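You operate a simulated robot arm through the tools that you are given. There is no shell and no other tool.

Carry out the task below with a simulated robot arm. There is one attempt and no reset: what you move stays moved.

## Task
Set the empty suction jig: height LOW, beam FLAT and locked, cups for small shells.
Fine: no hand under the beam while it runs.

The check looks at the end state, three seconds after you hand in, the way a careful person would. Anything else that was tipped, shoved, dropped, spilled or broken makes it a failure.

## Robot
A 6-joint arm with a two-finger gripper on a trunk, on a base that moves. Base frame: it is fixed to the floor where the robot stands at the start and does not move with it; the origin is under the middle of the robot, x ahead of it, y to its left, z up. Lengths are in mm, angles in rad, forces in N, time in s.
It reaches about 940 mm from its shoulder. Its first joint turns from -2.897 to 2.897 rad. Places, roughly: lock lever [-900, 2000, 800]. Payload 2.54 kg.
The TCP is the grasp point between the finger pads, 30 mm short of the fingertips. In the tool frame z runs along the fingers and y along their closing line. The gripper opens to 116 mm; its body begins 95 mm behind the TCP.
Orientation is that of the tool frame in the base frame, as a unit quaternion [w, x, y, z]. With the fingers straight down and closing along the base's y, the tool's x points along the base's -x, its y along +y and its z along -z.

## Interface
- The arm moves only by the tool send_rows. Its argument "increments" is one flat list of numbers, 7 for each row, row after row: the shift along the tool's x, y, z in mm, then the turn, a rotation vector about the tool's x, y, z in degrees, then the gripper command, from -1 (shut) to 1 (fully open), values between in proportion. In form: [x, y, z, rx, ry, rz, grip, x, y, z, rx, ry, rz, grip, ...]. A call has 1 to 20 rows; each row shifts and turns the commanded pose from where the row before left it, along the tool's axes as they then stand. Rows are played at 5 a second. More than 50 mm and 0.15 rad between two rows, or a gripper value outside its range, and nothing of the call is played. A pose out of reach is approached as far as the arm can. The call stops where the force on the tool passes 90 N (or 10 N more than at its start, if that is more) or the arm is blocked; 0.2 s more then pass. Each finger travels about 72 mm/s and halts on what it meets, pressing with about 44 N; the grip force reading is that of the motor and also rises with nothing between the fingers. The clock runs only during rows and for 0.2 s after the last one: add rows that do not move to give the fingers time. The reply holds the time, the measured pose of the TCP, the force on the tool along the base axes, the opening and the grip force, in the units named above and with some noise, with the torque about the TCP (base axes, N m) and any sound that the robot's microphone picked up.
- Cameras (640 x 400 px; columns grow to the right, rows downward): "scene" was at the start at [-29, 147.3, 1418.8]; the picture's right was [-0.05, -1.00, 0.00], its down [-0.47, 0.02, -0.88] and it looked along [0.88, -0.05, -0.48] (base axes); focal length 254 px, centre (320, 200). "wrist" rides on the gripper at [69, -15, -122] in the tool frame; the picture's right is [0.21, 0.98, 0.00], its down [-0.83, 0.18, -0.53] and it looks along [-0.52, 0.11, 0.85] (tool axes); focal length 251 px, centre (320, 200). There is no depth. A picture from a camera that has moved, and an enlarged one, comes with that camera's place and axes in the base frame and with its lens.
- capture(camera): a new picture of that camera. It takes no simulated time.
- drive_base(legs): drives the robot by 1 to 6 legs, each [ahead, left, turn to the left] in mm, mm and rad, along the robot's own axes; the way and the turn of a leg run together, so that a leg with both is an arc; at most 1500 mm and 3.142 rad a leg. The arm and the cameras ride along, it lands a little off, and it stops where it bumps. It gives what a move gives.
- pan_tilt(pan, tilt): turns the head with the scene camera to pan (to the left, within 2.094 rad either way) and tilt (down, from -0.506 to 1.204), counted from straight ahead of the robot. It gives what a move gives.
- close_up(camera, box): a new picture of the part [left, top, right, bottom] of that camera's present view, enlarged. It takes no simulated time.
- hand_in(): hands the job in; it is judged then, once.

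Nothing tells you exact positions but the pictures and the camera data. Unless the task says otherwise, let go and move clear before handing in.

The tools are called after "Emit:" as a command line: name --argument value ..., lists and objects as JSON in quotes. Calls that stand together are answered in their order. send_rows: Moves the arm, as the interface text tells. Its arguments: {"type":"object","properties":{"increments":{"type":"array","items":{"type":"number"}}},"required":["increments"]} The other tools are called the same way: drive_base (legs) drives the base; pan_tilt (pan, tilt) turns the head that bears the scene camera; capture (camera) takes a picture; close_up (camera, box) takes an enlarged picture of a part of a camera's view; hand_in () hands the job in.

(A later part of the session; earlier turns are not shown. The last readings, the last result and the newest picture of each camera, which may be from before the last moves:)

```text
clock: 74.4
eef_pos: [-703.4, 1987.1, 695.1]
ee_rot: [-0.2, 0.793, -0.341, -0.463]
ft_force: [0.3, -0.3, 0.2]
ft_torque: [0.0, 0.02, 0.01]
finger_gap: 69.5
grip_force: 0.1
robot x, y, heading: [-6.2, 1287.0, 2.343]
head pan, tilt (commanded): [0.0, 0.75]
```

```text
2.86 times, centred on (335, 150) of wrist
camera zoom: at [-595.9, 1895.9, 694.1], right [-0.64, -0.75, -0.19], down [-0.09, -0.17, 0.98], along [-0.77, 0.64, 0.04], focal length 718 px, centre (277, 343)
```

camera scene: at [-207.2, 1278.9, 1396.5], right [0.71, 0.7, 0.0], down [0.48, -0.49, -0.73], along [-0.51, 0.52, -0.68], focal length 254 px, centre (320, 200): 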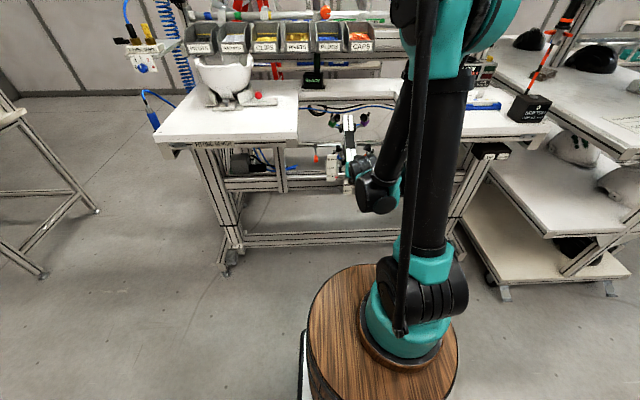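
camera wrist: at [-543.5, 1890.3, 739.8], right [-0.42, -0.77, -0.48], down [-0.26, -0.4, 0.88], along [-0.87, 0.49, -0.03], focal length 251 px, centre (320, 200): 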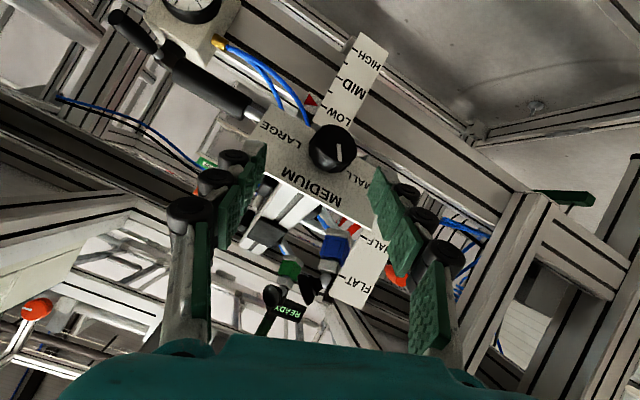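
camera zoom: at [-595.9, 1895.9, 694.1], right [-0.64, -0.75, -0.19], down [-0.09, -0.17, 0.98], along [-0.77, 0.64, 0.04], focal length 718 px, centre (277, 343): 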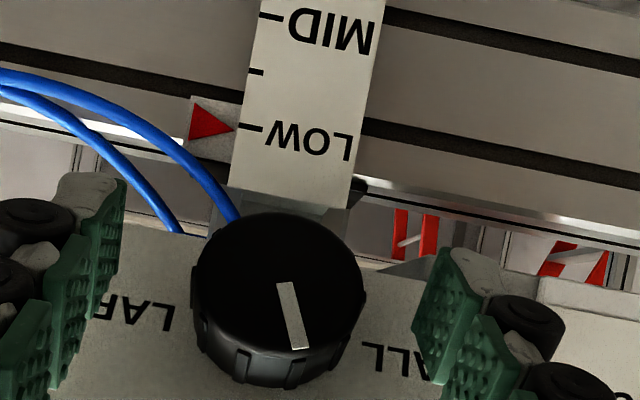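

Deep enough now (~20 mm overlap) and centred. I close and turn in small steps, checking the grip.

Emit:
send_rows --increments '[0, 0, 0, 0, 0, 0, -0.1, 0, 0, 0, 0, 0, 0, -0.3, 0, 0, 0, 0, 0, 0, -0.6, 0, 0, 0, 0, 0, 0, -1, 0, 0, 0, 0, 0, 0, -1]'

Emit:
send_rows --increments '[0, 0, 0, 0, 0, -5, -1, 0, 0, 0, 0, 0, -5, -1, 0, 0, 0, 0, 0, 0, -1]'

Emit:
close_up --camera "wrist" --box '[230, 80, 440, 220]'

```text
clock: 75.6
eef_pos: [-704.0, 1986.3, 695.9]
ee_rot: [-0.199, 0.794, -0.34, -0.462]
ft_force: [-10.2, -13.3, 0.6]
ft_torque: [0.17, -0.15, 0.84]
finger_gap: 36.7
grip_force: 44.7
robot x, y, heading: [-4.8, 1282.9, 2.342]
head pan, tilt (commanded): [0.0, 0.75]
```

```text
clock: 76.4
eef_pos: [-702.2, 1986.7, 696.0]
ee_rot: [-0.24, 0.82, -0.271, -0.443]
ft_force: [-15.6, -4.7, 4.2]
ft_torque: [-0.34, 0.34, -0.44]
finger_gap: 37.3
grip_force: 45.0
robot x, y, heading: [-9.9, 1284.8, 2.343]
head pan, tilt (commanded): [0.0, 0.75]
```

```text
2.86 times, centred on (335, 150) of wrist
camera zoom: at [-588.6, 1905.2, 697.3], right [-0.54, -0.77, -0.33], down [-0.18, -0.28, 0.94], along [-0.82, 0.57, 0.01], focal length 718 px, centre (277, 343)
```

zoom: 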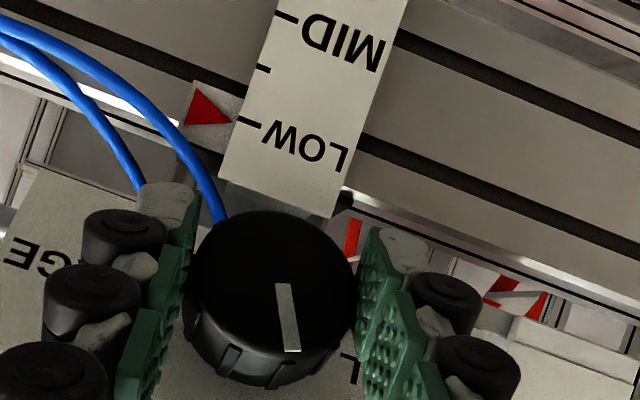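

Grip holds and the knob follows. I continue turning.

Emit:
send_rows --increments '[0, 0.7, 0, 0, 0, -5, -1, 0, 0, 0, 0, 0, -5, -1, 0, 0, 0, 0, 0, -5, -1, 0, 0, 0, 0, 0, -5, -1, 0, 0, 0, 0, 0, 0, -1]'

Emit:
close_up --camera "wrist" --box '[210, 60, 450, 220]'

```text
clock: 77.6
eef_pos: [-699.7, 1988.2, 696.0]
ee_rot: [-0.314, 0.856, -0.125, -0.392]
ft_force: [53.8, 6.3, -15.6]
ft_torque: [-0.45, -0.2, -1.69]
finger_gap: 40.2
grip_force: 45.1
robot x, y, heading: [-6.6, 1286.0, 2.342]
head pan, tilt (commanded): [0.0, 0.75]
```

```text
2.50 times, centred on (330, 140) of wrist
camera zoom: at [-574.6, 1925.1, 708.7], right [-0.31, -0.75, -0.59], down [-0.31, -0.51, 0.8], along [-0.9, 0.43, -0.08], focal length 629 px, centre (295, 350)
```

zoom: 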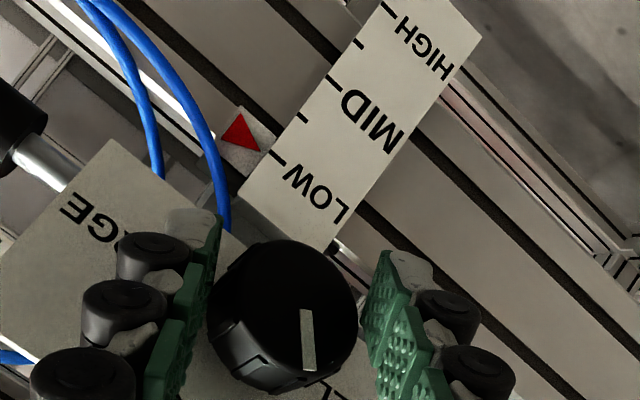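

Some side force is building (the tool axis is slightly off the knob axis). I shift the tool to relieve it before continuing.

Emit:
send_rows --increments '[2, -1, -0.5, 0, 0, 0, -1, 0, 0, 0, 0, 0, 0, -1]'

Emit:
close_up --camera "wrist" --box '[210, 60, 450, 220]'

```text
clock: 78.2
eef_pos: [-699.2, 1987.8, 694.4]
ee_rot: [-0.314, 0.854, -0.126, -0.395]
ft_force: [43.3, 11.7, -6.1]
ft_torque: [-0.42, -0.07, -1.71]
finger_gap: 40.3
grip_force: 45.4
robot x, y, heading: [-7.6, 1287.7, 2.341]
head pan, tilt (commanded): [0.0, 0.75]
```

```text
2.50 times, centred on (330, 140) of wrist
camera zoom: at [-574.4, 1925.4, 708.2], right [-0.31, -0.75, -0.59], down [-0.31, -0.51, 0.81], along [-0.9, 0.43, -0.07], focal length 629 px, centre (295, 350)
```

zoom: 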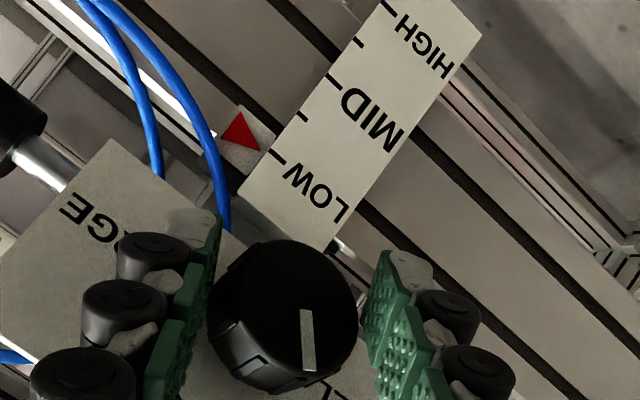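

Emit:
send_rows --increments '[2.5, -2.5, -1.5, 0, 0, 0, -1, 0, 0, 0, 0, 0, 0, -1]'

Emit:
send_rows --increments '[0, 0, 0, 0, 0, -5, -1, 0, 0, 0, 0, 0, 0, -1]'

Emit:
close_up --camera "wrist" --box '[210, 60, 450, 220]'

```text
clock: 78.8
eef_pos: [-699.0, 1987.4, 694.0]
ee_rot: [-0.313, 0.854, -0.124, -0.397]
ft_force: [-2.1, 24.9, 0.2]
ft_torque: [-0.39, 0.36, -1.45]
finger_gap: 40.1
grip_force: 45.1
robot x, y, heading: [-4.5, 1286.1, 2.343]
head pan, tilt (commanded): [0.0, 0.75]
```

```text
clock: 79.4
eef_pos: [-692.1, 1989.1, 693.9]
ee_rot: [-0.33, 0.859, -0.087, -0.38]
ft_force: [36.0, 22.1, 9.6]
ft_torque: [0.23, -0.12, -0.9]
finger_gap: 32.8
grip_force: 45.0
robot x, y, heading: [-4.8, 1288.1, 2.344]
head pan, tilt (commanded): [0.0, 0.75]
```

```text
2.50 times, centred on (330, 140) of wrist
camera zoom: at [-567.0, 1930.9, 711.9], right [-0.24, -0.73, -0.64], down [-0.33, -0.56, 0.76], along [-0.91, 0.4, -0.1], focal length 629 px, centre (295, 350)
```

zoom: 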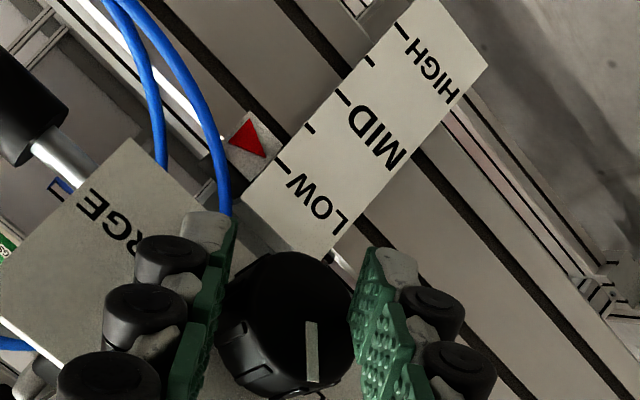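

The fingers are creeping off again (knob about 5–8 mm off the finger centreline). I open, back off slightly and look where the knob mark is.

Emit:
send_rows --increments '[0, 0, 0, 0, 0, 0, 0.2, 0, 0, 0, 0, 0, 0, 0.2, 0, 0, 0, 0, 0, 0, 0.2, 0, 0, -15, 0, 0, 0, 0.2, 0, 0, -10, 0, 0, 0, 0.2]'

Emit:
send_rows --increments '[0, 0, 0, 0, 0, 7, 0.2, 0, 0, 0, 0, 0, 7, 0.2, 0, 0, 0, 0, 0, 7, 0.2, 0, 0, 0, 0, 0, 7, 0.2, 0, 0, 0, 0, 0, 7, 0.2, 0, 0, 0, 0, 0, 0, 0.2]'

Emit:
capture --camera "wrist"

Emit:
close_up --camera "wrist" --box '[230, 60, 440, 200]'

```text
clock: 80.6
eef_pos: [-683.5, 1970.4, 706.3]
ee_rot: [-0.329, 0.86, -0.088, -0.38]
ft_force: [0.0, 0.8, -0.3]
ft_torque: [-0.01, 0.0, 0.02]
finger_gap: 69.5
grip_force: 0.0
robot x, y, heading: [-3.9, 1287.3, 2.342]
head pan, tilt (commanded): [0.0, 0.75]
```

```text
clock: 82.0
eef_pos: [-683.0, 1971.3, 705.6]
ee_rot: [-0.199, 0.794, -0.342, -0.462]
ft_force: [-0.4, -0.2, 0.3]
ft_torque: [0.0, -0.02, -0.01]
finger_gap: 69.6
grip_force: 0.0
robot x, y, heading: [-4.0, 1283.5, 2.345]
head pan, tilt (commanded): [0.0, 0.75]
```

```text
taken
camera wrist: at [-576.1, 1881.3, 705.6], right [-0.64, -0.75, -0.19], down [-0.09, -0.17, 0.98], along [-0.76, 0.64, 0.03], focal length 251 px, centre (320, 200)
```

wrist: 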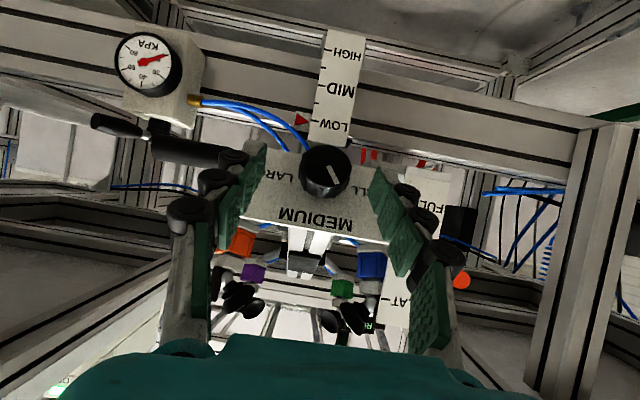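

```text
2.86 times, centred on (335, 130) of wrist
camera zoom: at [-576.1, 1881.3, 705.6], right [-0.64, -0.75, -0.19], down [-0.09, -0.17, 0.98], along [-0.76, 0.64, 0.03], focal length 718 px, centre (277, 400)
```

zoom: 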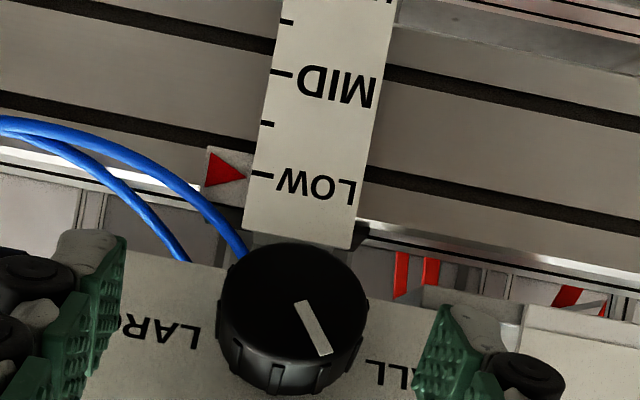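

Looking again at the geometry, the plate faces slightly downward while the beam is tilted (I see the knob's upper side), so the knob axis points ~25–30° down toward me and my grips were badly misaligned. It'll be far better to set the beam FLAT first, then turn the knob. I retract clear of the jig.

Emit:
send_rows --increments '[0, 0, -40, 0, 0, 0, 0.2, -25, 0, -40, 0, 0, 0, 0.2, -30, 0, -40, 0, 0, 0, 0.2, -30, 0, -38, 0, 0, 0, 0.2, 0, 0, 0, 0, 0, 0, 0.2]'

Emit:
capture --camera "wrist"

Emit:
close_up --camera "scene" --box '[285, 85, 395, 195]'

```text
clock: 83.2
eef_pos: [-623.0, 1908.9, 865.9]
ee_rot: [-0.2, 0.794, -0.342, -0.462]
ft_force: [0.1, -0.1, 0.2]
ft_torque: [-0.01, 0.0, -0.03]
finger_gap: 69.8
grip_force: 0.0
out of reach, approached as far as the arm can: row 1
robot x, y, heading: [-3.5, 1286.2, 2.345]
head pan, tilt (commanded): [0.0, 0.75]
```

```text
taken
camera wrist: at [-516.6, 1818.8, 865.6], right [-0.64, -0.75, -0.19], down [-0.09, -0.17, 0.98], along [-0.77, 0.64, 0.04], focal length 251 px, centre (320, 200)
```

wrist: 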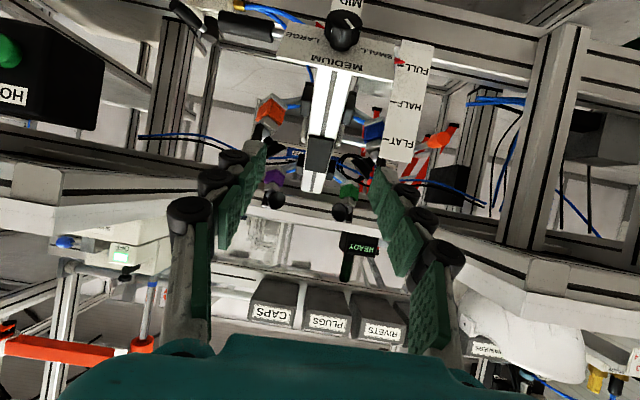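

```text
3.64 times, centred on (340, 140) of scene
camera zoom: at [-86.5, 1157.2, 1396.5], right [0.72, 0.7, 0.0], down [0.48, -0.49, -0.73], along [-0.51, 0.52, -0.68], focal length 923 px, centre (247, 418)
```

zoom: 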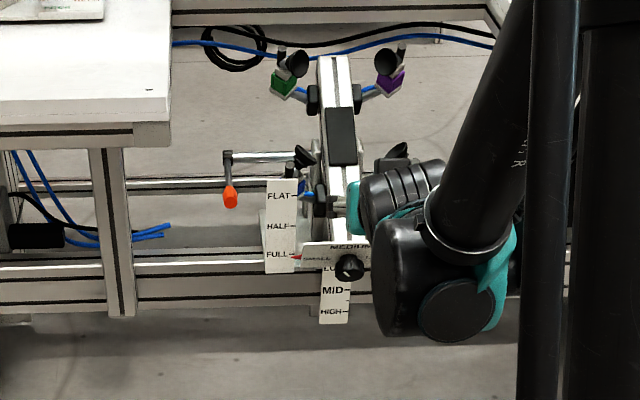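

Clear. To lift the beam by its handle I'll come from above with the fingers closing front-to-back: I pitch the tool to ~75° down and roll it by 90° here in free space.

Emit:
send_rows --increments '[0, 0, 0, 0, 7.5, 0, 0.2, 0, 0, 0, 0, 7.5, 0, 0.2, 0, 0, 0, 0, 7.5, 0, 0.2, 0, 0, 0, 0, 7.5, 0, 0.2, 0, 0, 0, 0, 7.5, 0, 0.2, 0, 0, 0, 0, 7.5, 0, 0.2]'

Emit:
send_rows --increments '[0, 0, 0, 0, 0, 8, 0.2, 0, 0, 0, 0, 0, 8, 0.2, 0, 0, 0, 0, 0, 8, 0.2, 0, 0, 0, 0, 0, 8, 0.2, 0, 0, 0, 0, 0, 8, 0.2, 0, 0, 0, 0, 0, 8, 0.2, 0, 0, 0, 0, 0, 8, 0.2, 0, 0, 0, 0, 0, 8, 0.2, 0, 0, 0, 0, 0, 8, 0.2, 0, 0, 0, 0, 0, 8, 0.2, 0, 0, 0, 0, 0, 8, 0.2, 0, 0, 0, 0, 0, 2, 0.2]'

Emit:
capture --camera "wrist"

```text
clock: 84.6
eef_pos: [-624.7, 1907.4, 865.8]
ee_rot: [-0.054, 0.91, -0.392, -0.122]
ft_force: [0.2, -0.5, 0.5]
ft_torque: [-0.01, 0.06, -0.01]
finger_gap: 70.0
grip_force: 0.0
robot x, y, heading: [-7.2, 1285.4, 2.343]
head pan, tilt (commanded): [0.0, 0.75]
```

```text
clock: 87.2
eef_pos: [-623.0, 1907.6, 866.0]
ee_rot: [-0.049, -0.366, 0.921, 0.126]
ft_force: [0.7, -0.5, 0.2]
ft_torque: [-0.01, -0.01, -0.01]
finger_gap: 69.6
grip_force: 0.0
robot x, y, heading: [-1.7, 1287.0, 2.346]
head pan, tilt (commanded): [0.0, 0.75]
```

```text
taken
camera wrist: at [-642.1, 1827.2, 978.4], right [-0.8, 0.54, 0.26], down [0.58, 0.59, 0.56], along [0.15, 0.6, -0.78], focal length 251 px, centre (320, 200)
```

wrist: 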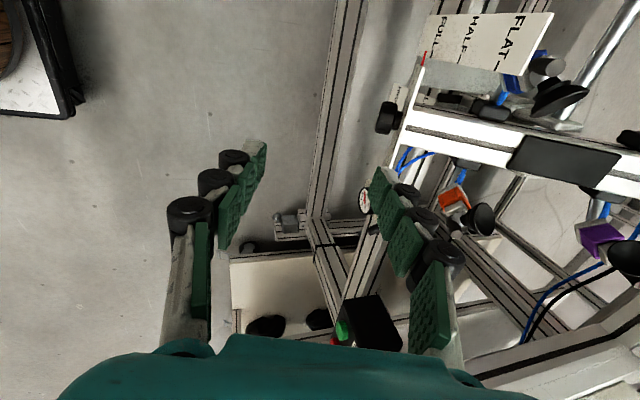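

The roll worked; the camera is on the left side of the gripper. I drive 160 mm ahead and 100 mm right to put the gripper above the black handle.

Emit:
drive_base --legs '[[150, -100, 0]]'

Emit:
capture --camera "wrist"

Emit:
capture --camera "scene"

```text
clock: 88.7
eef_pos: [-655.2, 2084.4, 865.5]
ee_rot: [-0.048, -0.366, 0.921, 0.126]
ft_force: [-0.8, 0.6, 0.8]
ft_torque: [0.04, 0.0, -0.03]
finger_gap: 69.6
grip_force: 0.0
robot x, y, heading: [-38.5, 1464.2, 2.342]
head pan, tilt (commanded): [0.0, 0.75]
```

```text
taken
camera wrist: at [-674.5, 2003.0, 978.4], right [-0.8, 0.54, 0.26], down [0.58, 0.59, 0.56], along [0.15, 0.6, -0.78], focal length 251 px, centre (320, 200)
```

wrist: 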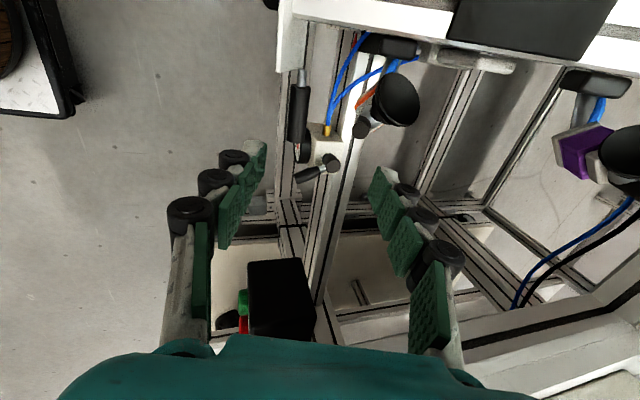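

```text
taken
camera scene: at [-118.9, 1333.2, 1396.5], right [0.72, 0.7, 0.0], down [0.48, -0.49, -0.73], along [-0.51, 0.52, -0.68], focal length 254 px, centre (320, 200)
```

scene: 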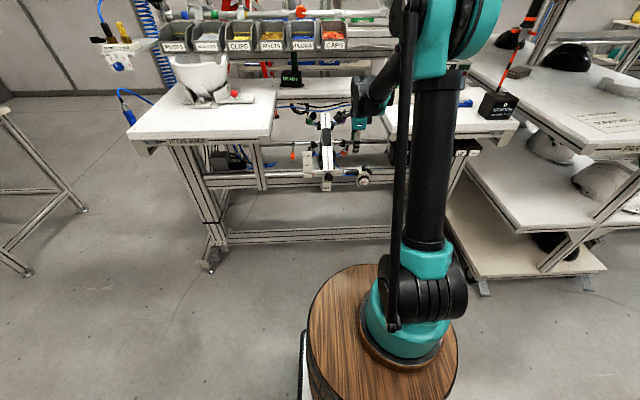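

The handle is visible below between the fingers' line. I zoom from the scene camera to refine its position.

Emit:
close_up --camera "scene" --box '[280, 100, 390, 210]'

Emit:
close_up --camera "wrist" --box '[260, 60, 420, 200]'

```text
3.64 times, centred on (335, 155) of scene
camera zoom: at [-118.9, 1333.2, 1396.5], right [0.72, 0.7, 0.0], down [0.48, -0.49, -0.73], along [-0.51, 0.52, -0.68], focal length 923 px, centre (266, 364)
```

zoom: 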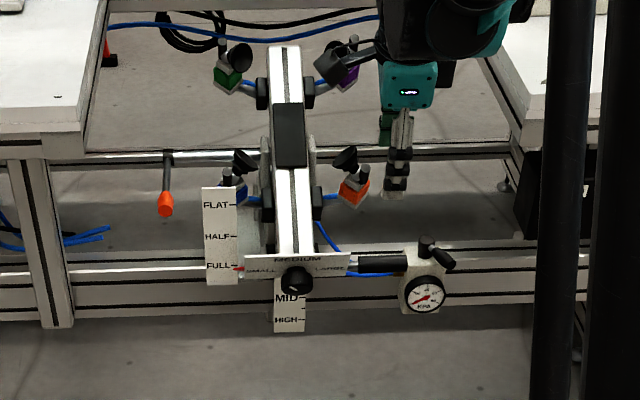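

```text
2.86 times, centred on (340, 130) of wrist
camera zoom: at [-674.5, 2003.0, 978.4], right [-0.8, 0.54, 0.26], down [0.58, 0.59, 0.56], along [0.15, 0.6, -0.78], focal length 718 px, centre (263, 400)
```

zoom: 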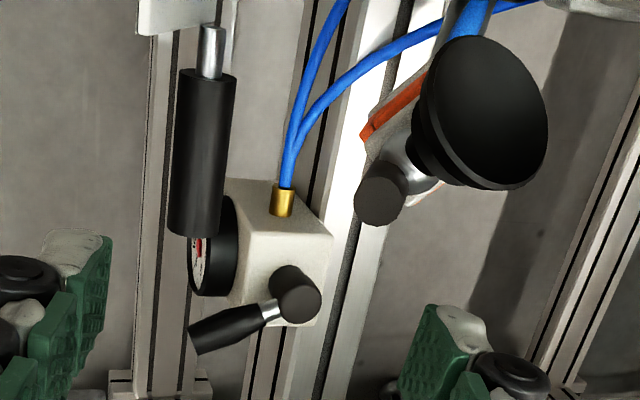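

Handle ≈ (U 1013, V 1957, z 699), about 64 mm long and 25 mm thick. A 47° approach from the front keeps clear of the cup, the tubes and the gauge block; I back the base off 50 mm, set the pitch, and go to a pre-approach point.

Emit:
drive_base --legs '[[-50, 0, 0]]'

Emit:
send_rows --increments '[0, 0, 0, -7, 0, 0, -0.1, 0, 0, 0, -7, 0, 0, -0.1, 0, 0, 0, -7, 0, 0, -0.1, 0, 0, 0, -7, 0, 0, -0.1]'

Emit:
capture --camera "wrist"

```text
clock: 89.7
eef_pos: [-620.2, 2046.9, 866.2]
ee_rot: [-0.049, -0.366, 0.921, 0.126]
ft_force: [0.0, -0.5, 0.0]
ft_torque: [0.0, 0.0, -0.01]
finger_gap: 69.5
grip_force: 0.0
robot x, y, heading: [-1.0, 1424.4, 2.344]
head pan, tilt (commanded): [0.0, 0.75]
```

```text
clock: 90.7
eef_pos: [-619.7, 2046.7, 867.0]
ee_rot: [-0.136, -0.344, 0.863, 0.345]
ft_force: [-0.2, 0.6, 0.6]
ft_torque: [0.0, -0.03, 0.0]
finger_gap: 52.4
grip_force: 0.0
robot x, y, heading: [-6.4, 1425.5, 2.343]
head pan, tilt (commanded): [0.0, 0.75]
```

```text
taken
camera wrist: at [-605.0, 1931.8, 943.3], right [-0.64, 0.37, 0.67], down [0.76, 0.39, 0.51], along [-0.08, 0.84, -0.53], focal length 251 px, centre (320, 200)
```

wrist: 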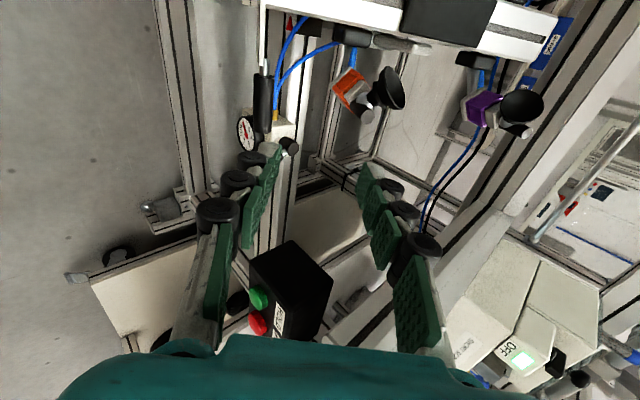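

Emit:
send_rows --increments '[0, -24.1, 34.3, 0, 0, 0, -0.1, 0, -24.1, 34.3, 0, 0, 0, -0.1, 0, -24.1, 34.3, 0, 0, 0, -0.1, 0, 0, 0, 0, 0, 0, -0.1]'

Emit:
capture --camera "wrist"

Emit:
close_up --camera "scene" --box '[280, 100, 390, 210]'

```text
clock: 91.7
eef_pos: [-631.3, 2062.3, 741.9]
ee_rot: [-0.136, -0.343, 0.863, 0.345]
ft_force: [-0.1, -0.6, -0.9]
ft_torque: [0.01, -0.01, -0.05]
finger_gap: 52.3
grip_force: 0.2
robot x, y, heading: [-3.3, 1424.2, 2.343]
head pan, tilt (commanded): [0.0, 0.75]
```

```text
taken
camera wrist: at [-616.9, 1945.7, 818.7], right [-0.64, 0.37, 0.67], down [0.76, 0.4, 0.51], along [-0.08, 0.84, -0.53], focal length 251 px, centre (320, 200)
```

wrist: 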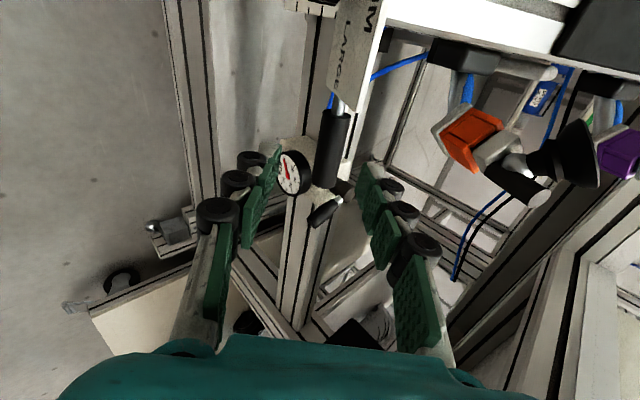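

```text
3.64 times, centred on (335, 155) of scene
camera zoom: at [-82.8, 1296.2, 1396.5], right [0.72, 0.7, 0.0], down [0.48, -0.49, -0.73], along [-0.51, 0.52, -0.68], focal length 923 px, centre (266, 364)
```

zoom: 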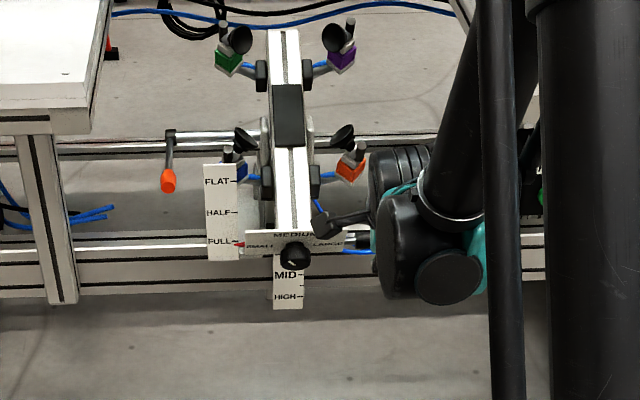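

Alignment is good: the handle lies between the fingers, 67 mm ahead of the TCP. I advance 58 mm along the tool.

Emit:
send_rows --increments '[0, 0, 20, 0, 0, 0, -0.1, 0, 0, 20, 0, 0, 0, -0.1, 0, 0, 18, 0, 0, 0, -0.1, 0, 0, 0, 0, 0, 0, -0.1]'

Emit:
capture --camera "wrist"

```text
clock: 92.7
eef_pos: [-661.2, 2090.1, 699.1]
ee_rot: [-0.137, -0.343, 0.863, 0.344]
ft_force: [0.1, 0.8, -0.1]
ft_torque: [-0.01, 0.03, 0.01]
finger_gap: 52.1
grip_force: 0.1
robot x, y, heading: [-5.6, 1429.7, 2.345]
head pan, tilt (commanded): [0.0, 0.75]
```

```text
taken
camera wrist: at [-646.0, 1973.8, 775.8], right [-0.64, 0.37, 0.67], down [0.76, 0.4, 0.51], along [-0.08, 0.84, -0.53], focal length 251 px, centre (320, 200)
```

wrist: 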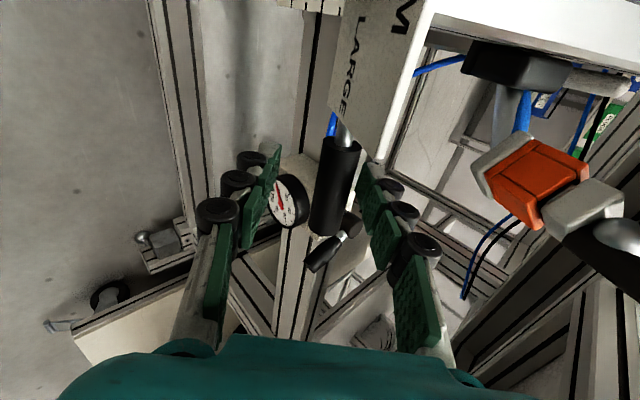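

The handle is between the pads. I close on it.

Emit:
send_rows --increments '[0, 0, 0, 0, 0, 0, -0.4, 0, 0, 0, 0, 0, 0, -0.7, 0, 0, 0, 0, 0, 0, -1, 0, 0, 0, 0, 0, 0, -1]'

Emit:
capture --camera "wrist"

```text
clock: 93.7
eef_pos: [-663.3, 2092.2, 701.9]
ee_rot: [-0.139, -0.344, 0.86, 0.351]
ft_force: [-41.9, 47.0, 61.2]
ft_torque: [1.61, 0.0, 0.28]
finger_gap: 26.6
grip_force: 44.1
robot x, y, heading: [-1.8, 1426.8, 2.34]
head pan, tilt (commanded): [0.0, 0.75]
```

```text
taken
camera wrist: at [-647.9, 1975.9, 778.1], right [-0.64, 0.36, 0.68], down [0.77, 0.39, 0.51], along [-0.08, 0.85, -0.52], focal length 251 px, centre (320, 200)
```

wrist: 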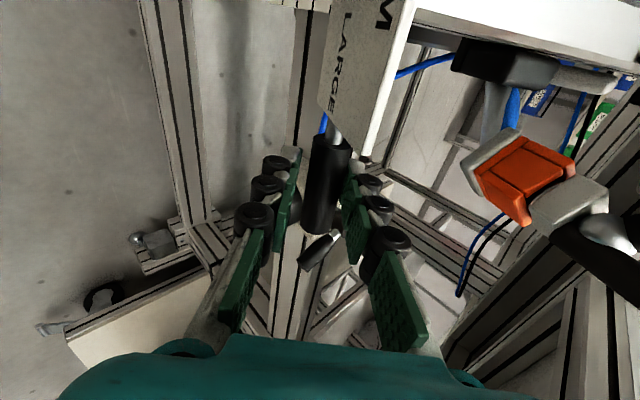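

Gripped (26.6 mm), but the tool sits off-centre and is pulled; I relieve it by shifting toward the handle.

Emit:
send_rows --increments '[0, 3, 0, 0, 0, 0, -1, 0, 2.5, 0, 0, 0, 0, -1, 0, 0, 0, 0, 0, 0, -1]'

```text
clock: 94.5
eef_pos: [-664.6, 2094.1, 704.6]
ee_rot: [-0.139, -0.342, 0.862, 0.347]
ft_force: [-39.0, 39.1, 30.0]
ft_torque: [0.85, 0.15, 0.85]
finger_gap: 22.2
grip_force: 45.1
robot x, y, heading: [0.1, 1425.3, 2.345]
head pan, tilt (commanded): [0.0, 0.75]
```

Emit:
send_rows --increments '[0, 3, 0.5, 0, 0, 0, -1, 0, 2, 0.5, 0, 0, 0, -1, 0, 0, 0, 0, 0, 0, -1]'

Emit:
capture --camera "wrist"

```text
clock: 95.2
eef_pos: [-664.5, 2094.0, 703.6]
ee_rot: [-0.136, -0.344, 0.864, 0.342]
ft_force: [-5.1, -3.2, -16.4]
ft_torque: [0.13, -0.37, 0.93]
finger_gap: 21.4
grip_force: 45.0
robot x, y, heading: [-2.0, 1425.3, 2.341]
head pan, tilt (commanded): [0.0, 0.75]
```

```text
taken
camera wrist: at [-650.4, 1978.5, 782.2], right [-0.65, 0.37, 0.67], down [0.76, 0.4, 0.51], along [-0.08, 0.84, -0.54], focal length 251 px, centre (320, 200)
```

wrist: 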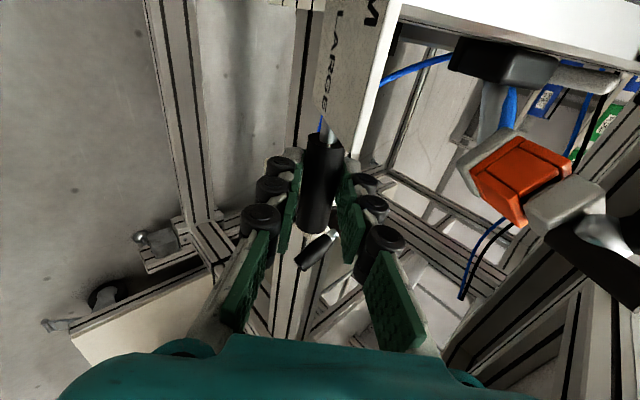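

Forces are now small with the handle centred. I try a small lift along the beam's arc to see whether the beam is locked.

Emit:
send_rows --increments '[0, 0.6, -1.9, 0, 0, 0, -1, 0, 0.6, -1.9, 0, 0, 0, -1, 0, 0.6, -1.9, 0, 0, 0, -1]'

Emit:
close_up --camera "scene" --box '[280, 100, 390, 210]'

```text
clock: 96.0
eef_pos: [-661.9, 2093.2, 707.0]
ee_rot: [-0.133, -0.343, 0.865, 0.34]
ft_force: [8.9, -19.5, -70.4]
ft_torque: [-0.01, -0.84, 0.59]
finger_gap: 21.9
grip_force: 44.9
robot x, y, heading: [1.4, 1425.2, 2.344]
head pan, tilt (commanded): [0.0, 0.75]
```

```text
3.64 times, centred on (335, 155) of scene
camera zoom: at [-84.6, 1297.6, 1396.5], right [0.72, 0.7, 0.0], down [0.48, -0.49, -0.73], along [-0.51, 0.52, -0.68], focal length 923 px, centre (266, 364)
```

zoom: 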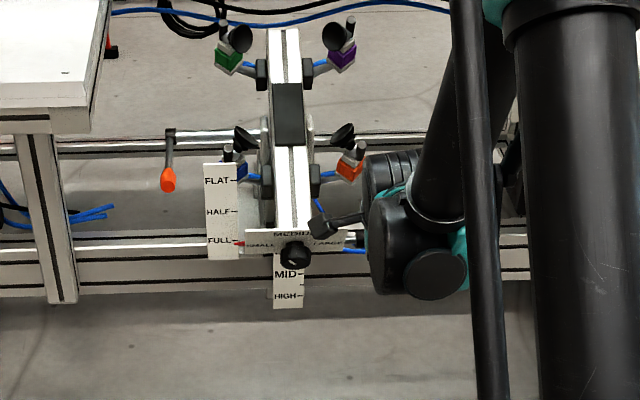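

The beam resists with 70 N without moving: it is locked. I release the handle, back off, and go for the lock lever.

Emit:
send_rows --increments '[0, -1.2, 3.8, 0, 0, 0, -1, 0, -0.6, 1.9, 0, 0, 0, -1, 0, 0, 0, 0, 0, 0, 0.0, 0, 0, 0, 0, 0, 0, 0.0, 0, -8, 0, 0, 0, 0, 0.0, 0, 0, -20, 0, 0, 0, 0.0, 0, 0, -40, 0, 0, 0, 0.0, 0, 0, -40, 0, 0, 0, 0.0, 0, 10, -40, 0, 0, 0, 0.0, 0, 20, -30, 0, 0, 0, 0.0]'

Emit:
capture --camera "wrist"

```text
clock: 98.2
eef_pos: [-595.4, 2023.2, 843.2]
ee_rot: [-0.136, -0.343, 0.863, 0.345]
ft_force: [-0.5, 0.8, 0.0]
ft_torque: [-0.05, -0.02, 0.01]
finger_gap: 58.0
grip_force: 0.1
robot x, y, heading: [-0.5, 1424.4, 2.345]
head pan, tilt (commanded): [0.0, 0.75]
```

```text
taken
camera wrist: at [-580.8, 1907.6, 920.5], right [-0.64, 0.37, 0.67], down [0.76, 0.4, 0.51], along [-0.08, 0.84, -0.53], focal length 251 px, centre (320, 200)
```

wrist: 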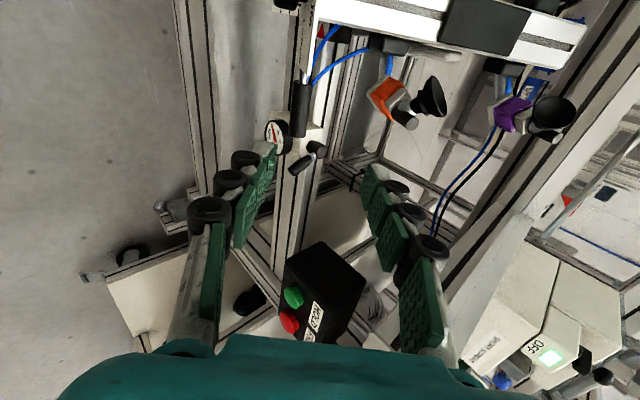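

Emit:
drive_base --legs '[[0, 258, 0]]'

Emit:
capture --camera "wrist"

Emit:
close_up --camera "scene" --box '[300, 80, 440, 200]'

```text
clock: 100.1
eef_pos: [-785.6, 1840.0, 843.3]
ee_rot: [-0.137, -0.346, 0.862, 0.344]
ft_force: [0.0, 0.5, -0.1]
ft_torque: [0.0, 0.0, 0.0]
finger_gap: 58.0
grip_force: 0.2
robot x, y, heading: [-187.7, 1246.3, 2.345]
head pan, tilt (commanded): [0.0, 0.75]
```

```text
taken
camera wrist: at [-769.3, 1722.9, 920.2], right [-0.64, 0.36, 0.67], down [0.76, 0.4, 0.51], along [-0.08, 0.84, -0.53], focal length 251 px, centre (320, 200)
```

wrist: 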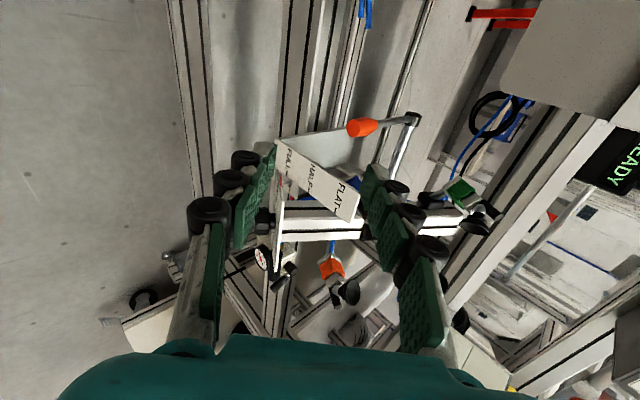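

```text
3.33 times, centred on (370, 140) of scene
camera zoom: at [-269.4, 1113.0, 1396.5], right [0.71, 0.7, 0.0], down [0.48, -0.49, -0.73], along [-0.51, 0.52, -0.68], focal length 846 px, centre (153, 400)
```

zoom: 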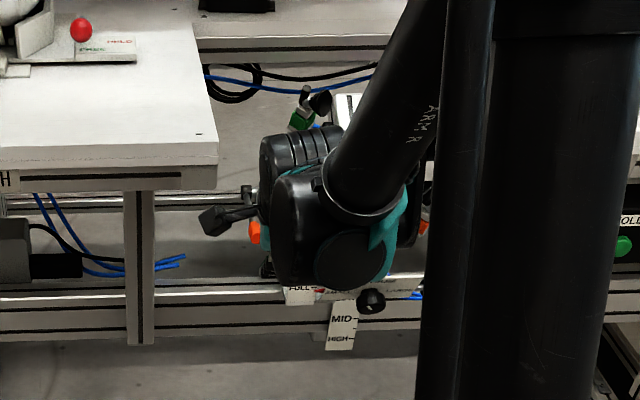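

The wrist camera shows the lever clearly: the orange grip points toward me, roughly level, hub behind. Grip centre ≈ (U 744, V 1978, z 772). I go to a pre-approach.

Emit:
send_rows --increments '[1.3, 12.3, 22, 0, 0, 0, 0, 1.3, 12.3, 22, 0, 0, 0, 0, 1.3, 12.3, 22, 0, 0, 0, 0, 0, 0, 0, 0, 0, 0, 0]'

Emit:
capture --camera "wrist"

```text
clock: 101.1
eef_pos: [-836.4, 1888.8, 820.9]
ee_rot: [-0.138, -0.345, 0.862, 0.345]
ft_force: [0.1, 0.6, 0.2]
ft_torque: [0.04, -0.03, -0.02]
finger_gap: 58.1
grip_force: 0.0
robot x, y, heading: [-187.3, 1235.5, 2.346]
head pan, tilt (commanded): [0.0, 0.75]
```

```text
taken
camera wrist: at [-821.5, 1774.0, 898.0], right [-0.64, 0.36, 0.67], down [0.76, 0.4, 0.51], along [-0.08, 0.84, -0.53], focal length 251 px, centre (320, 200)
```

wrist: 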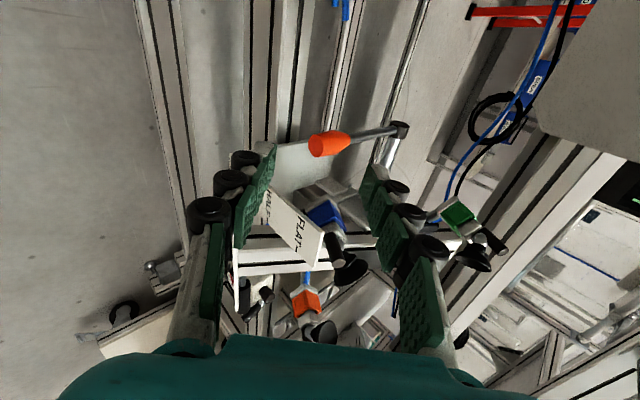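

Emit:
send_rows --increments '[2, 1.4, 18, 0, 0, 0, 0, 2, 1.4, 18, 0, 0, 0, 0, 2, 1.2, 18, 0, 0, 0, 0, 0, 0, 0, 0, 0, 0, 0]'

Emit:
capture --camera "wrist"

```text
clock: 102.1
eef_pos: [-866.8, 1913.5, 784.2]
ee_rot: [-0.137, -0.345, 0.862, 0.345]
ft_force: [0.2, -0.5, 0.1]
ft_torque: [0.01, -0.03, 0.0]
finger_gap: 57.9
grip_force: 0.1
robot x, y, heading: [-189.5, 1241.8, 2.344]
head pan, tilt (commanded): [0.0, 0.75]
```

```text
taken
camera wrist: at [-852.6, 1797.8, 861.1], right [-0.64, 0.36, 0.67], down [0.76, 0.4, 0.51], along [-0.08, 0.84, -0.53], focal length 251 px, centre (320, 200)
```

wrist: 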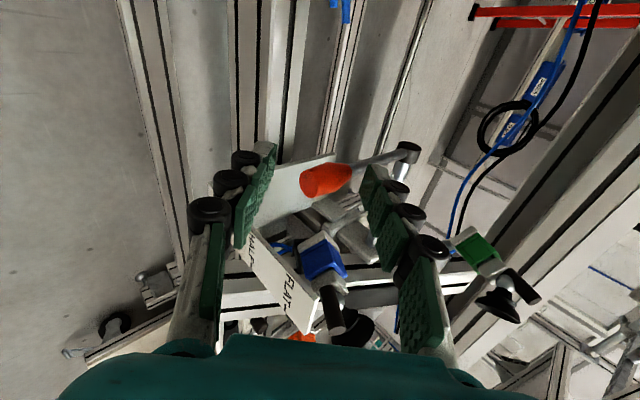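

The orange grip is between the fingers. I narrow the fingers to a loose cage and try pushing the lever up first, gently.

Emit:
send_rows --increments '[0, 0, 0, 0, 0, 0, -0.28, 0, 0, 0, 0, 0, 0, -0.28, 0, 2, -2.1, 0, 0, 0, -0.28, 0, 2, -2.1, 0, 0, 0, -0.28, 0, 0, 0, 0, 0, 0, -0.28]'

Emit:
send_rows --increments '[0, 2, -2.1, 0, 0, 0, -0.28, 0, 2, -2.1, 0, 0, 0, -0.28, 0, 0, 0, 0, 0, 0, -0.28]'

Emit:
capture --camera "wrist"

```text
clock: 103.3
eef_pos: [-867.9, 1913.1, 788.8]
ee_rot: [-0.137, -0.346, 0.862, 0.344]
ft_force: [0.4, 1.0, 0.2]
ft_torque: [0.0, -0.01, -0.01]
finger_gap: 41.9
grip_force: 0.0
robot x, y, heading: [-190.2, 1245.5, 2.352]
head pan, tilt (commanded): [0.0, 0.75]
```

```text
clock: 104.1
eef_pos: [-867.6, 1913.1, 794.5]
ee_rot: [-0.137, -0.344, 0.863, 0.344]
ft_force: [0.5, 0.3, 0.5]
ft_torque: [0.02, 0.0, 0.01]
finger_gap: 41.4
grip_force: 0.0
robot x, y, heading: [-186.7, 1244.2, 2.348]
head pan, tilt (commanded): [0.0, 0.75]
```

```text
taken
camera wrist: at [-853.7, 1797.5, 872.4], right [-0.64, 0.36, 0.67], down [0.76, 0.4, 0.51], along [-0.08, 0.84, -0.53], focal length 251 px, centre (320, 200)
```

wrist: 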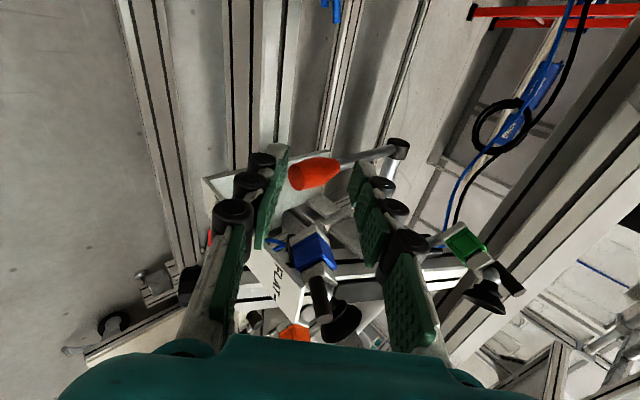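

Emit:
send_rows --increments '[0, 2, -2.1, 0, 0, 0, -0.28, 0, 2, -2.1, 0, 0, 0, -0.28, 0, 2, -2.1, 0, 0, 0, -0.28, 0, 0, 0, 0, 0, 0, -0.28]'

Emit:
capture --camera "wrist"

```text
clock: 105.1
eef_pos: [-869.7, 1913.3, 803.9]
ee_rot: [-0.137, -0.345, 0.862, 0.345]
ft_force: [2.9, -1.8, -1.8]
ft_torque: [0.28, 0.22, 0.18]
finger_gap: 42.5
grip_force: 0.5
robot x, y, heading: [-186.6, 1241.1, 2.344]
head pan, tilt (commanded): [0.0, 0.75]
```

```text
taken
camera wrist: at [-854.0, 1797.5, 881.3], right [-0.65, 0.36, 0.67], down [0.76, 0.4, 0.51], along [-0.08, 0.84, -0.53], focal length 251 px, centre (320, 200)
```

wrist: 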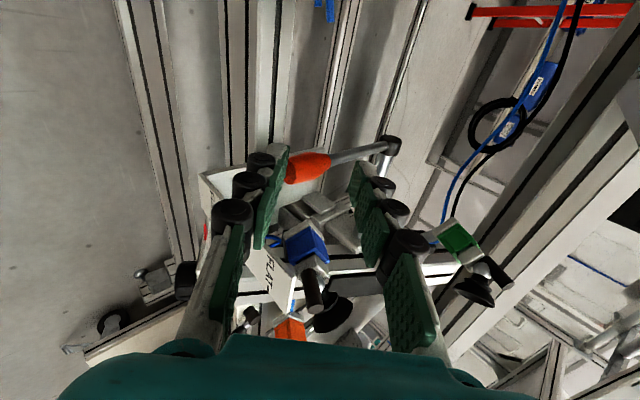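

Light contact now. I continue upward in small steps.

Emit:
send_rows --increments '[0, 2, -2.1, 0, 0, 0, -0.28, 0, 2, -2.1, 0, 0, 0, -0.28, 0, 2, -2.1, 0, 0, 0, -0.28, 0, 0, 0, 0, 0, 0, -0.28]'

Emit:
capture --camera "wrist"

```text
clock: 106.1
eef_pos: [-868.3, 1910.8, 813.4]
ee_rot: [-0.135, -0.346, 0.862, 0.345]
ft_force: [36.1, -36.5, -42.7]
ft_torque: [8.02, 3.0, 4.24]
finger_gap: 42.1
grip_force: 0.1
robot x, y, heading: [-186.4, 1245.1, 2.35]
head pan, tilt (commanded): [0.0, 0.75]
```

```text
taken
camera wrist: at [-853.1, 1796.2, 889.8], right [-0.65, 0.36, 0.67], down [0.76, 0.4, 0.52], along [-0.08, 0.84, -0.53], focal length 251 px, centre (320, 200)
```

wrist: 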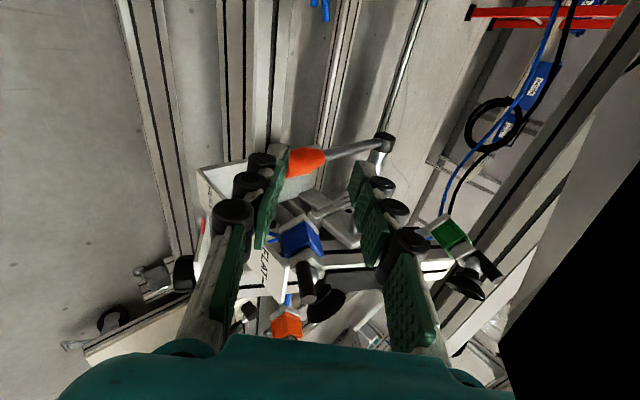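

The torque shows the contact is not at the fingers: the wrist camera (left side of the gripper) touched the left bench's edge. I back down at once.

Emit:
send_rows --increments '[0, -2.7, 2.9, 0, 0, 0, -0.28, 0, -2.7, 2.9, 0, 0, 0, -0.28, 0, -2.7, 2.9, 0, 0, 0, -0.28, 0, 0, 0, 0, 0, 0, -0.28]'

Emit:
capture --camera "wrist"

Emit:
capture --camera "scene"

```text
clock: 107.1
eef_pos: [-869.0, 1913.8, 802.5]
ee_rot: [-0.137, -0.344, 0.863, 0.345]
ft_force: [24.2, -24.9, 11.7]
ft_torque: [0.45, 1.82, 2.14]
finger_gap: 43.5
grip_force: 1.2
robot x, y, heading: [-188.3, 1242.0, 2.348]
head pan, tilt (commanded): [0.0, 0.75]
```

```text
taken
camera wrist: at [-853.9, 1798.3, 879.2], right [-0.64, 0.36, 0.67], down [0.76, 0.4, 0.51], along [-0.08, 0.84, -0.53], focal length 251 px, centre (320, 200)
```

wrist: 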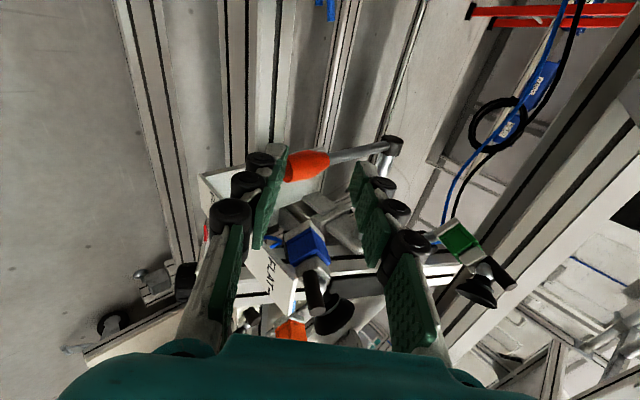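

```text
taken
camera scene: at [-268.4, 1112.0, 1396.5], right [0.71, 0.7, 0.0], down [0.48, -0.49, -0.73], along [-0.51, 0.52, -0.68], focal length 254 px, centre (320, 200)
```

scene: 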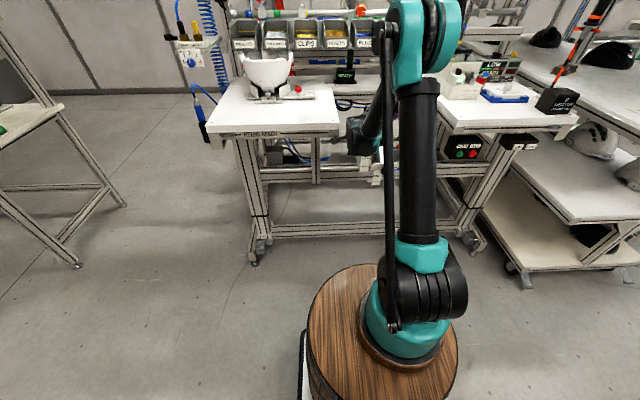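

The camera still presses on the bench edge. I move back toward me and further down to free it.

Emit:
send_rows --increments '[0, -3.6, -3.4, 0, 0, 0, -0.28, 0, -3.6, -3.4, 0, 0, 0, -0.28, 0, -5.5, 5.8, 0, 0, 0, -0.28, 0, -2.8, 2.9, 0, 0, 0, -0.28, 0, 0, 0, 0, 0, 0, -0.28]'

Emit:
capture --camera "wrist"

```text
clock: 108.3
eef_pos: [-861.6, 1906.0, 788.3]
ee_rot: [-0.138, -0.346, 0.862, 0.345]
ft_force: [0.8, 0.0, 0.2]
ft_torque: [-0.01, -0.07, 0.0]
finger_gap: 41.8
grip_force: 0.1
robot x, y, heading: [-186.9, 1240.9, 2.345]
head pan, tilt (commanded): [0.0, 0.75]
```

```text
taken
camera wrist: at [-847.8, 1790.8, 865.8], right [-0.64, 0.36, 0.67], down [0.76, 0.4, 0.51], along [-0.08, 0.84, -0.53], focal length 251 px, centre (320, 200)
```

wrist: 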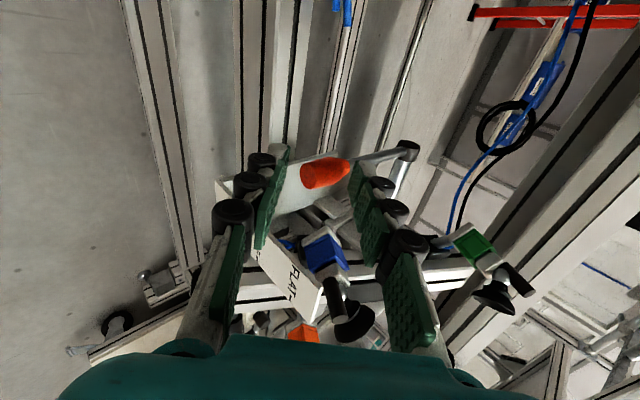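

Free again. Now I try pushing the lever downward with the upper finger, in small steps.

Emit:
send_rows --increments '[0, -2.06, 2.18, 0, 0, 0, -0.28, 0, -2.06, 2.18, 0, 0, 0, -0.28, 0, -2.06, 2.18, 0, 0, 0, -0.28, 0, 0, 0, 0, 0, 0, -0.28]'

Emit:
send_rows --increments '[0, -2.06, 2.18, 0, 0, 0, -0.28, 0, -2.06, 2.18, 0, 0, 0, -0.28, 0, 0, 0, 0, 0, 0, -0.28]'

Emit:
capture --camera "wrist"

```text
clock: 109.3
eef_pos: [-861.9, 1905.7, 779.9]
ee_rot: [-0.137, -0.345, 0.862, 0.345]
ft_force: [-0.4, -0.4, 0.1]
ft_torque: [-0.01, 0.04, 0.03]
finger_gap: 41.8
grip_force: 0.1
robot x, y, heading: [-191.5, 1241.7, 2.348]
head pan, tilt (commanded): [0.0, 0.75]
```

```text
clock: 110.1
eef_pos: [-862.3, 1905.8, 773.9]
ee_rot: [-0.136, -0.345, 0.863, 0.344]
ft_force: [-0.3, -0.5, 0.4]
ft_torque: [0.06, 0.02, 0.01]
finger_gap: 42.2
grip_force: 0.2
robot x, y, heading: [-186.4, 1241.9, 2.351]
head pan, tilt (commanded): [0.0, 0.75]
```

```text
taken
camera wrist: at [-846.8, 1790.7, 851.6], right [-0.64, 0.36, 0.67], down [0.76, 0.4, 0.51], along [-0.08, 0.84, -0.53], focal length 251 px, centre (320, 200)
```

wrist: 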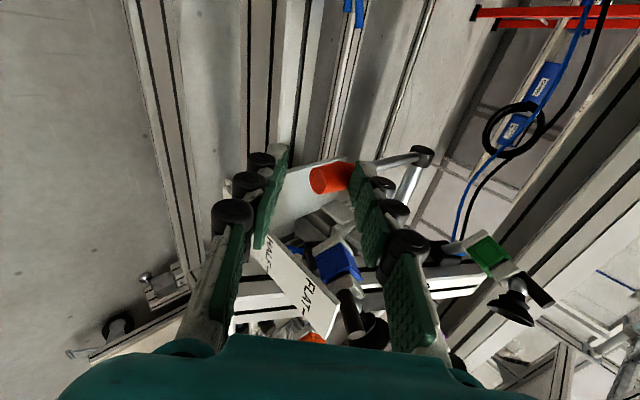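

Emit:
send_rows --increments '[0, -2.06, 2.18, 0, 0, 0, -0.28, 0, -2.06, 2.18, 0, 0, 0, -0.28, 0, 0, 0, 0, 0, 0, -0.28]'

Emit:
send_rows --increments '[0, -2.06, 2.18, 0, 0, 0, -0.28, 0, -2.06, 2.18, 0, 0, 0, -0.28, 0, 0, 0, 0, 0, 0, -0.28]'

Emit:
capture --camera "wrist"

```text
clock: 110.9
eef_pos: [-860.8, 1905.9, 769.7]
ee_rot: [-0.137, -0.345, 0.862, 0.344]
ft_force: [-0.6, 0.5, 1.5]
ft_torque: [0.06, 0.04, 0.0]
finger_gap: 42.8
grip_force: 1.0
robot x, y, heading: [-188.3, 1242.4, 2.349]
head pan, tilt (commanded): [0.0, 0.75]
```

```text
clock: 111.7
eef_pos: [-861.3, 1906.3, 760.9]
ee_rot: [-0.137, -0.345, 0.862, 0.344]
ft_force: [-1.1, 0.3, 1.6]
ft_torque: [0.07, 0.02, 0.03]
finger_gap: 42.6
grip_force: 0.5
robot x, y, heading: [-186.8, 1241.4, 2.351]
head pan, tilt (commanded): [0.0, 0.75]
```

```text
taken
camera wrist: at [-846.8, 1790.5, 839.0], right [-0.64, 0.36, 0.67], down [0.76, 0.4, 0.51], along [-0.08, 0.84, -0.53], focal length 251 px, centre (320, 200)
```

wrist: 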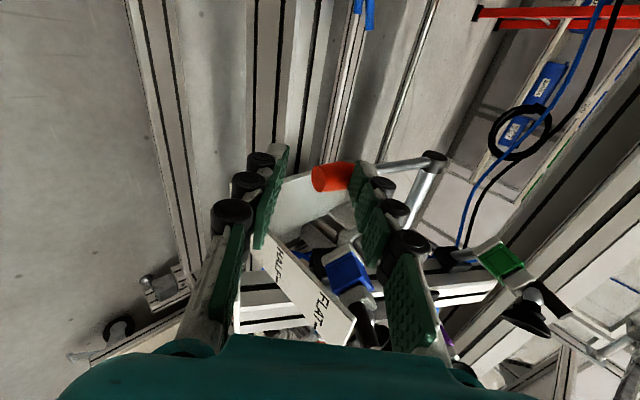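

The lever follows downward with almost no force (~2 N). I continue along its arc.

Emit:
send_rows --increments '[0, -2.3, 5, 0, 0, 0, -0.28, 0, -2.3, 5, 0, 0, 0, -0.28, 0, -2.3, 5, 0, 0, 0, -0.28, 0, -2.3, 5, 0, 0, 0, -0.28, 0, 0, 0, 0, 0, 0, -0.28]'

Emit:
capture --camera "wrist"

```text
clock: 112.9
eef_pos: [-866.9, 1911.3, 741.0]
ee_rot: [-0.138, -0.345, 0.862, 0.345]
ft_force: [0.0, -0.7, 0.8]
ft_torque: [-0.01, 0.04, -0.01]
finger_gap: 41.8
grip_force: 0.3
robot x, y, heading: [-190.6, 1243.1, 2.345]
head pan, tilt (commanded): [0.0, 0.75]
```

```text
taken
camera wrist: at [-851.5, 1795.7, 818.3], right [-0.64, 0.36, 0.67], down [0.76, 0.4, 0.51], along [-0.08, 0.84, -0.53], focal length 251 px, centre (320, 200)
```

wrist: 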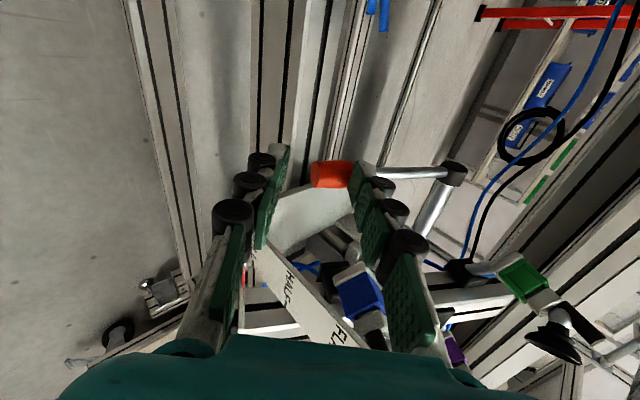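

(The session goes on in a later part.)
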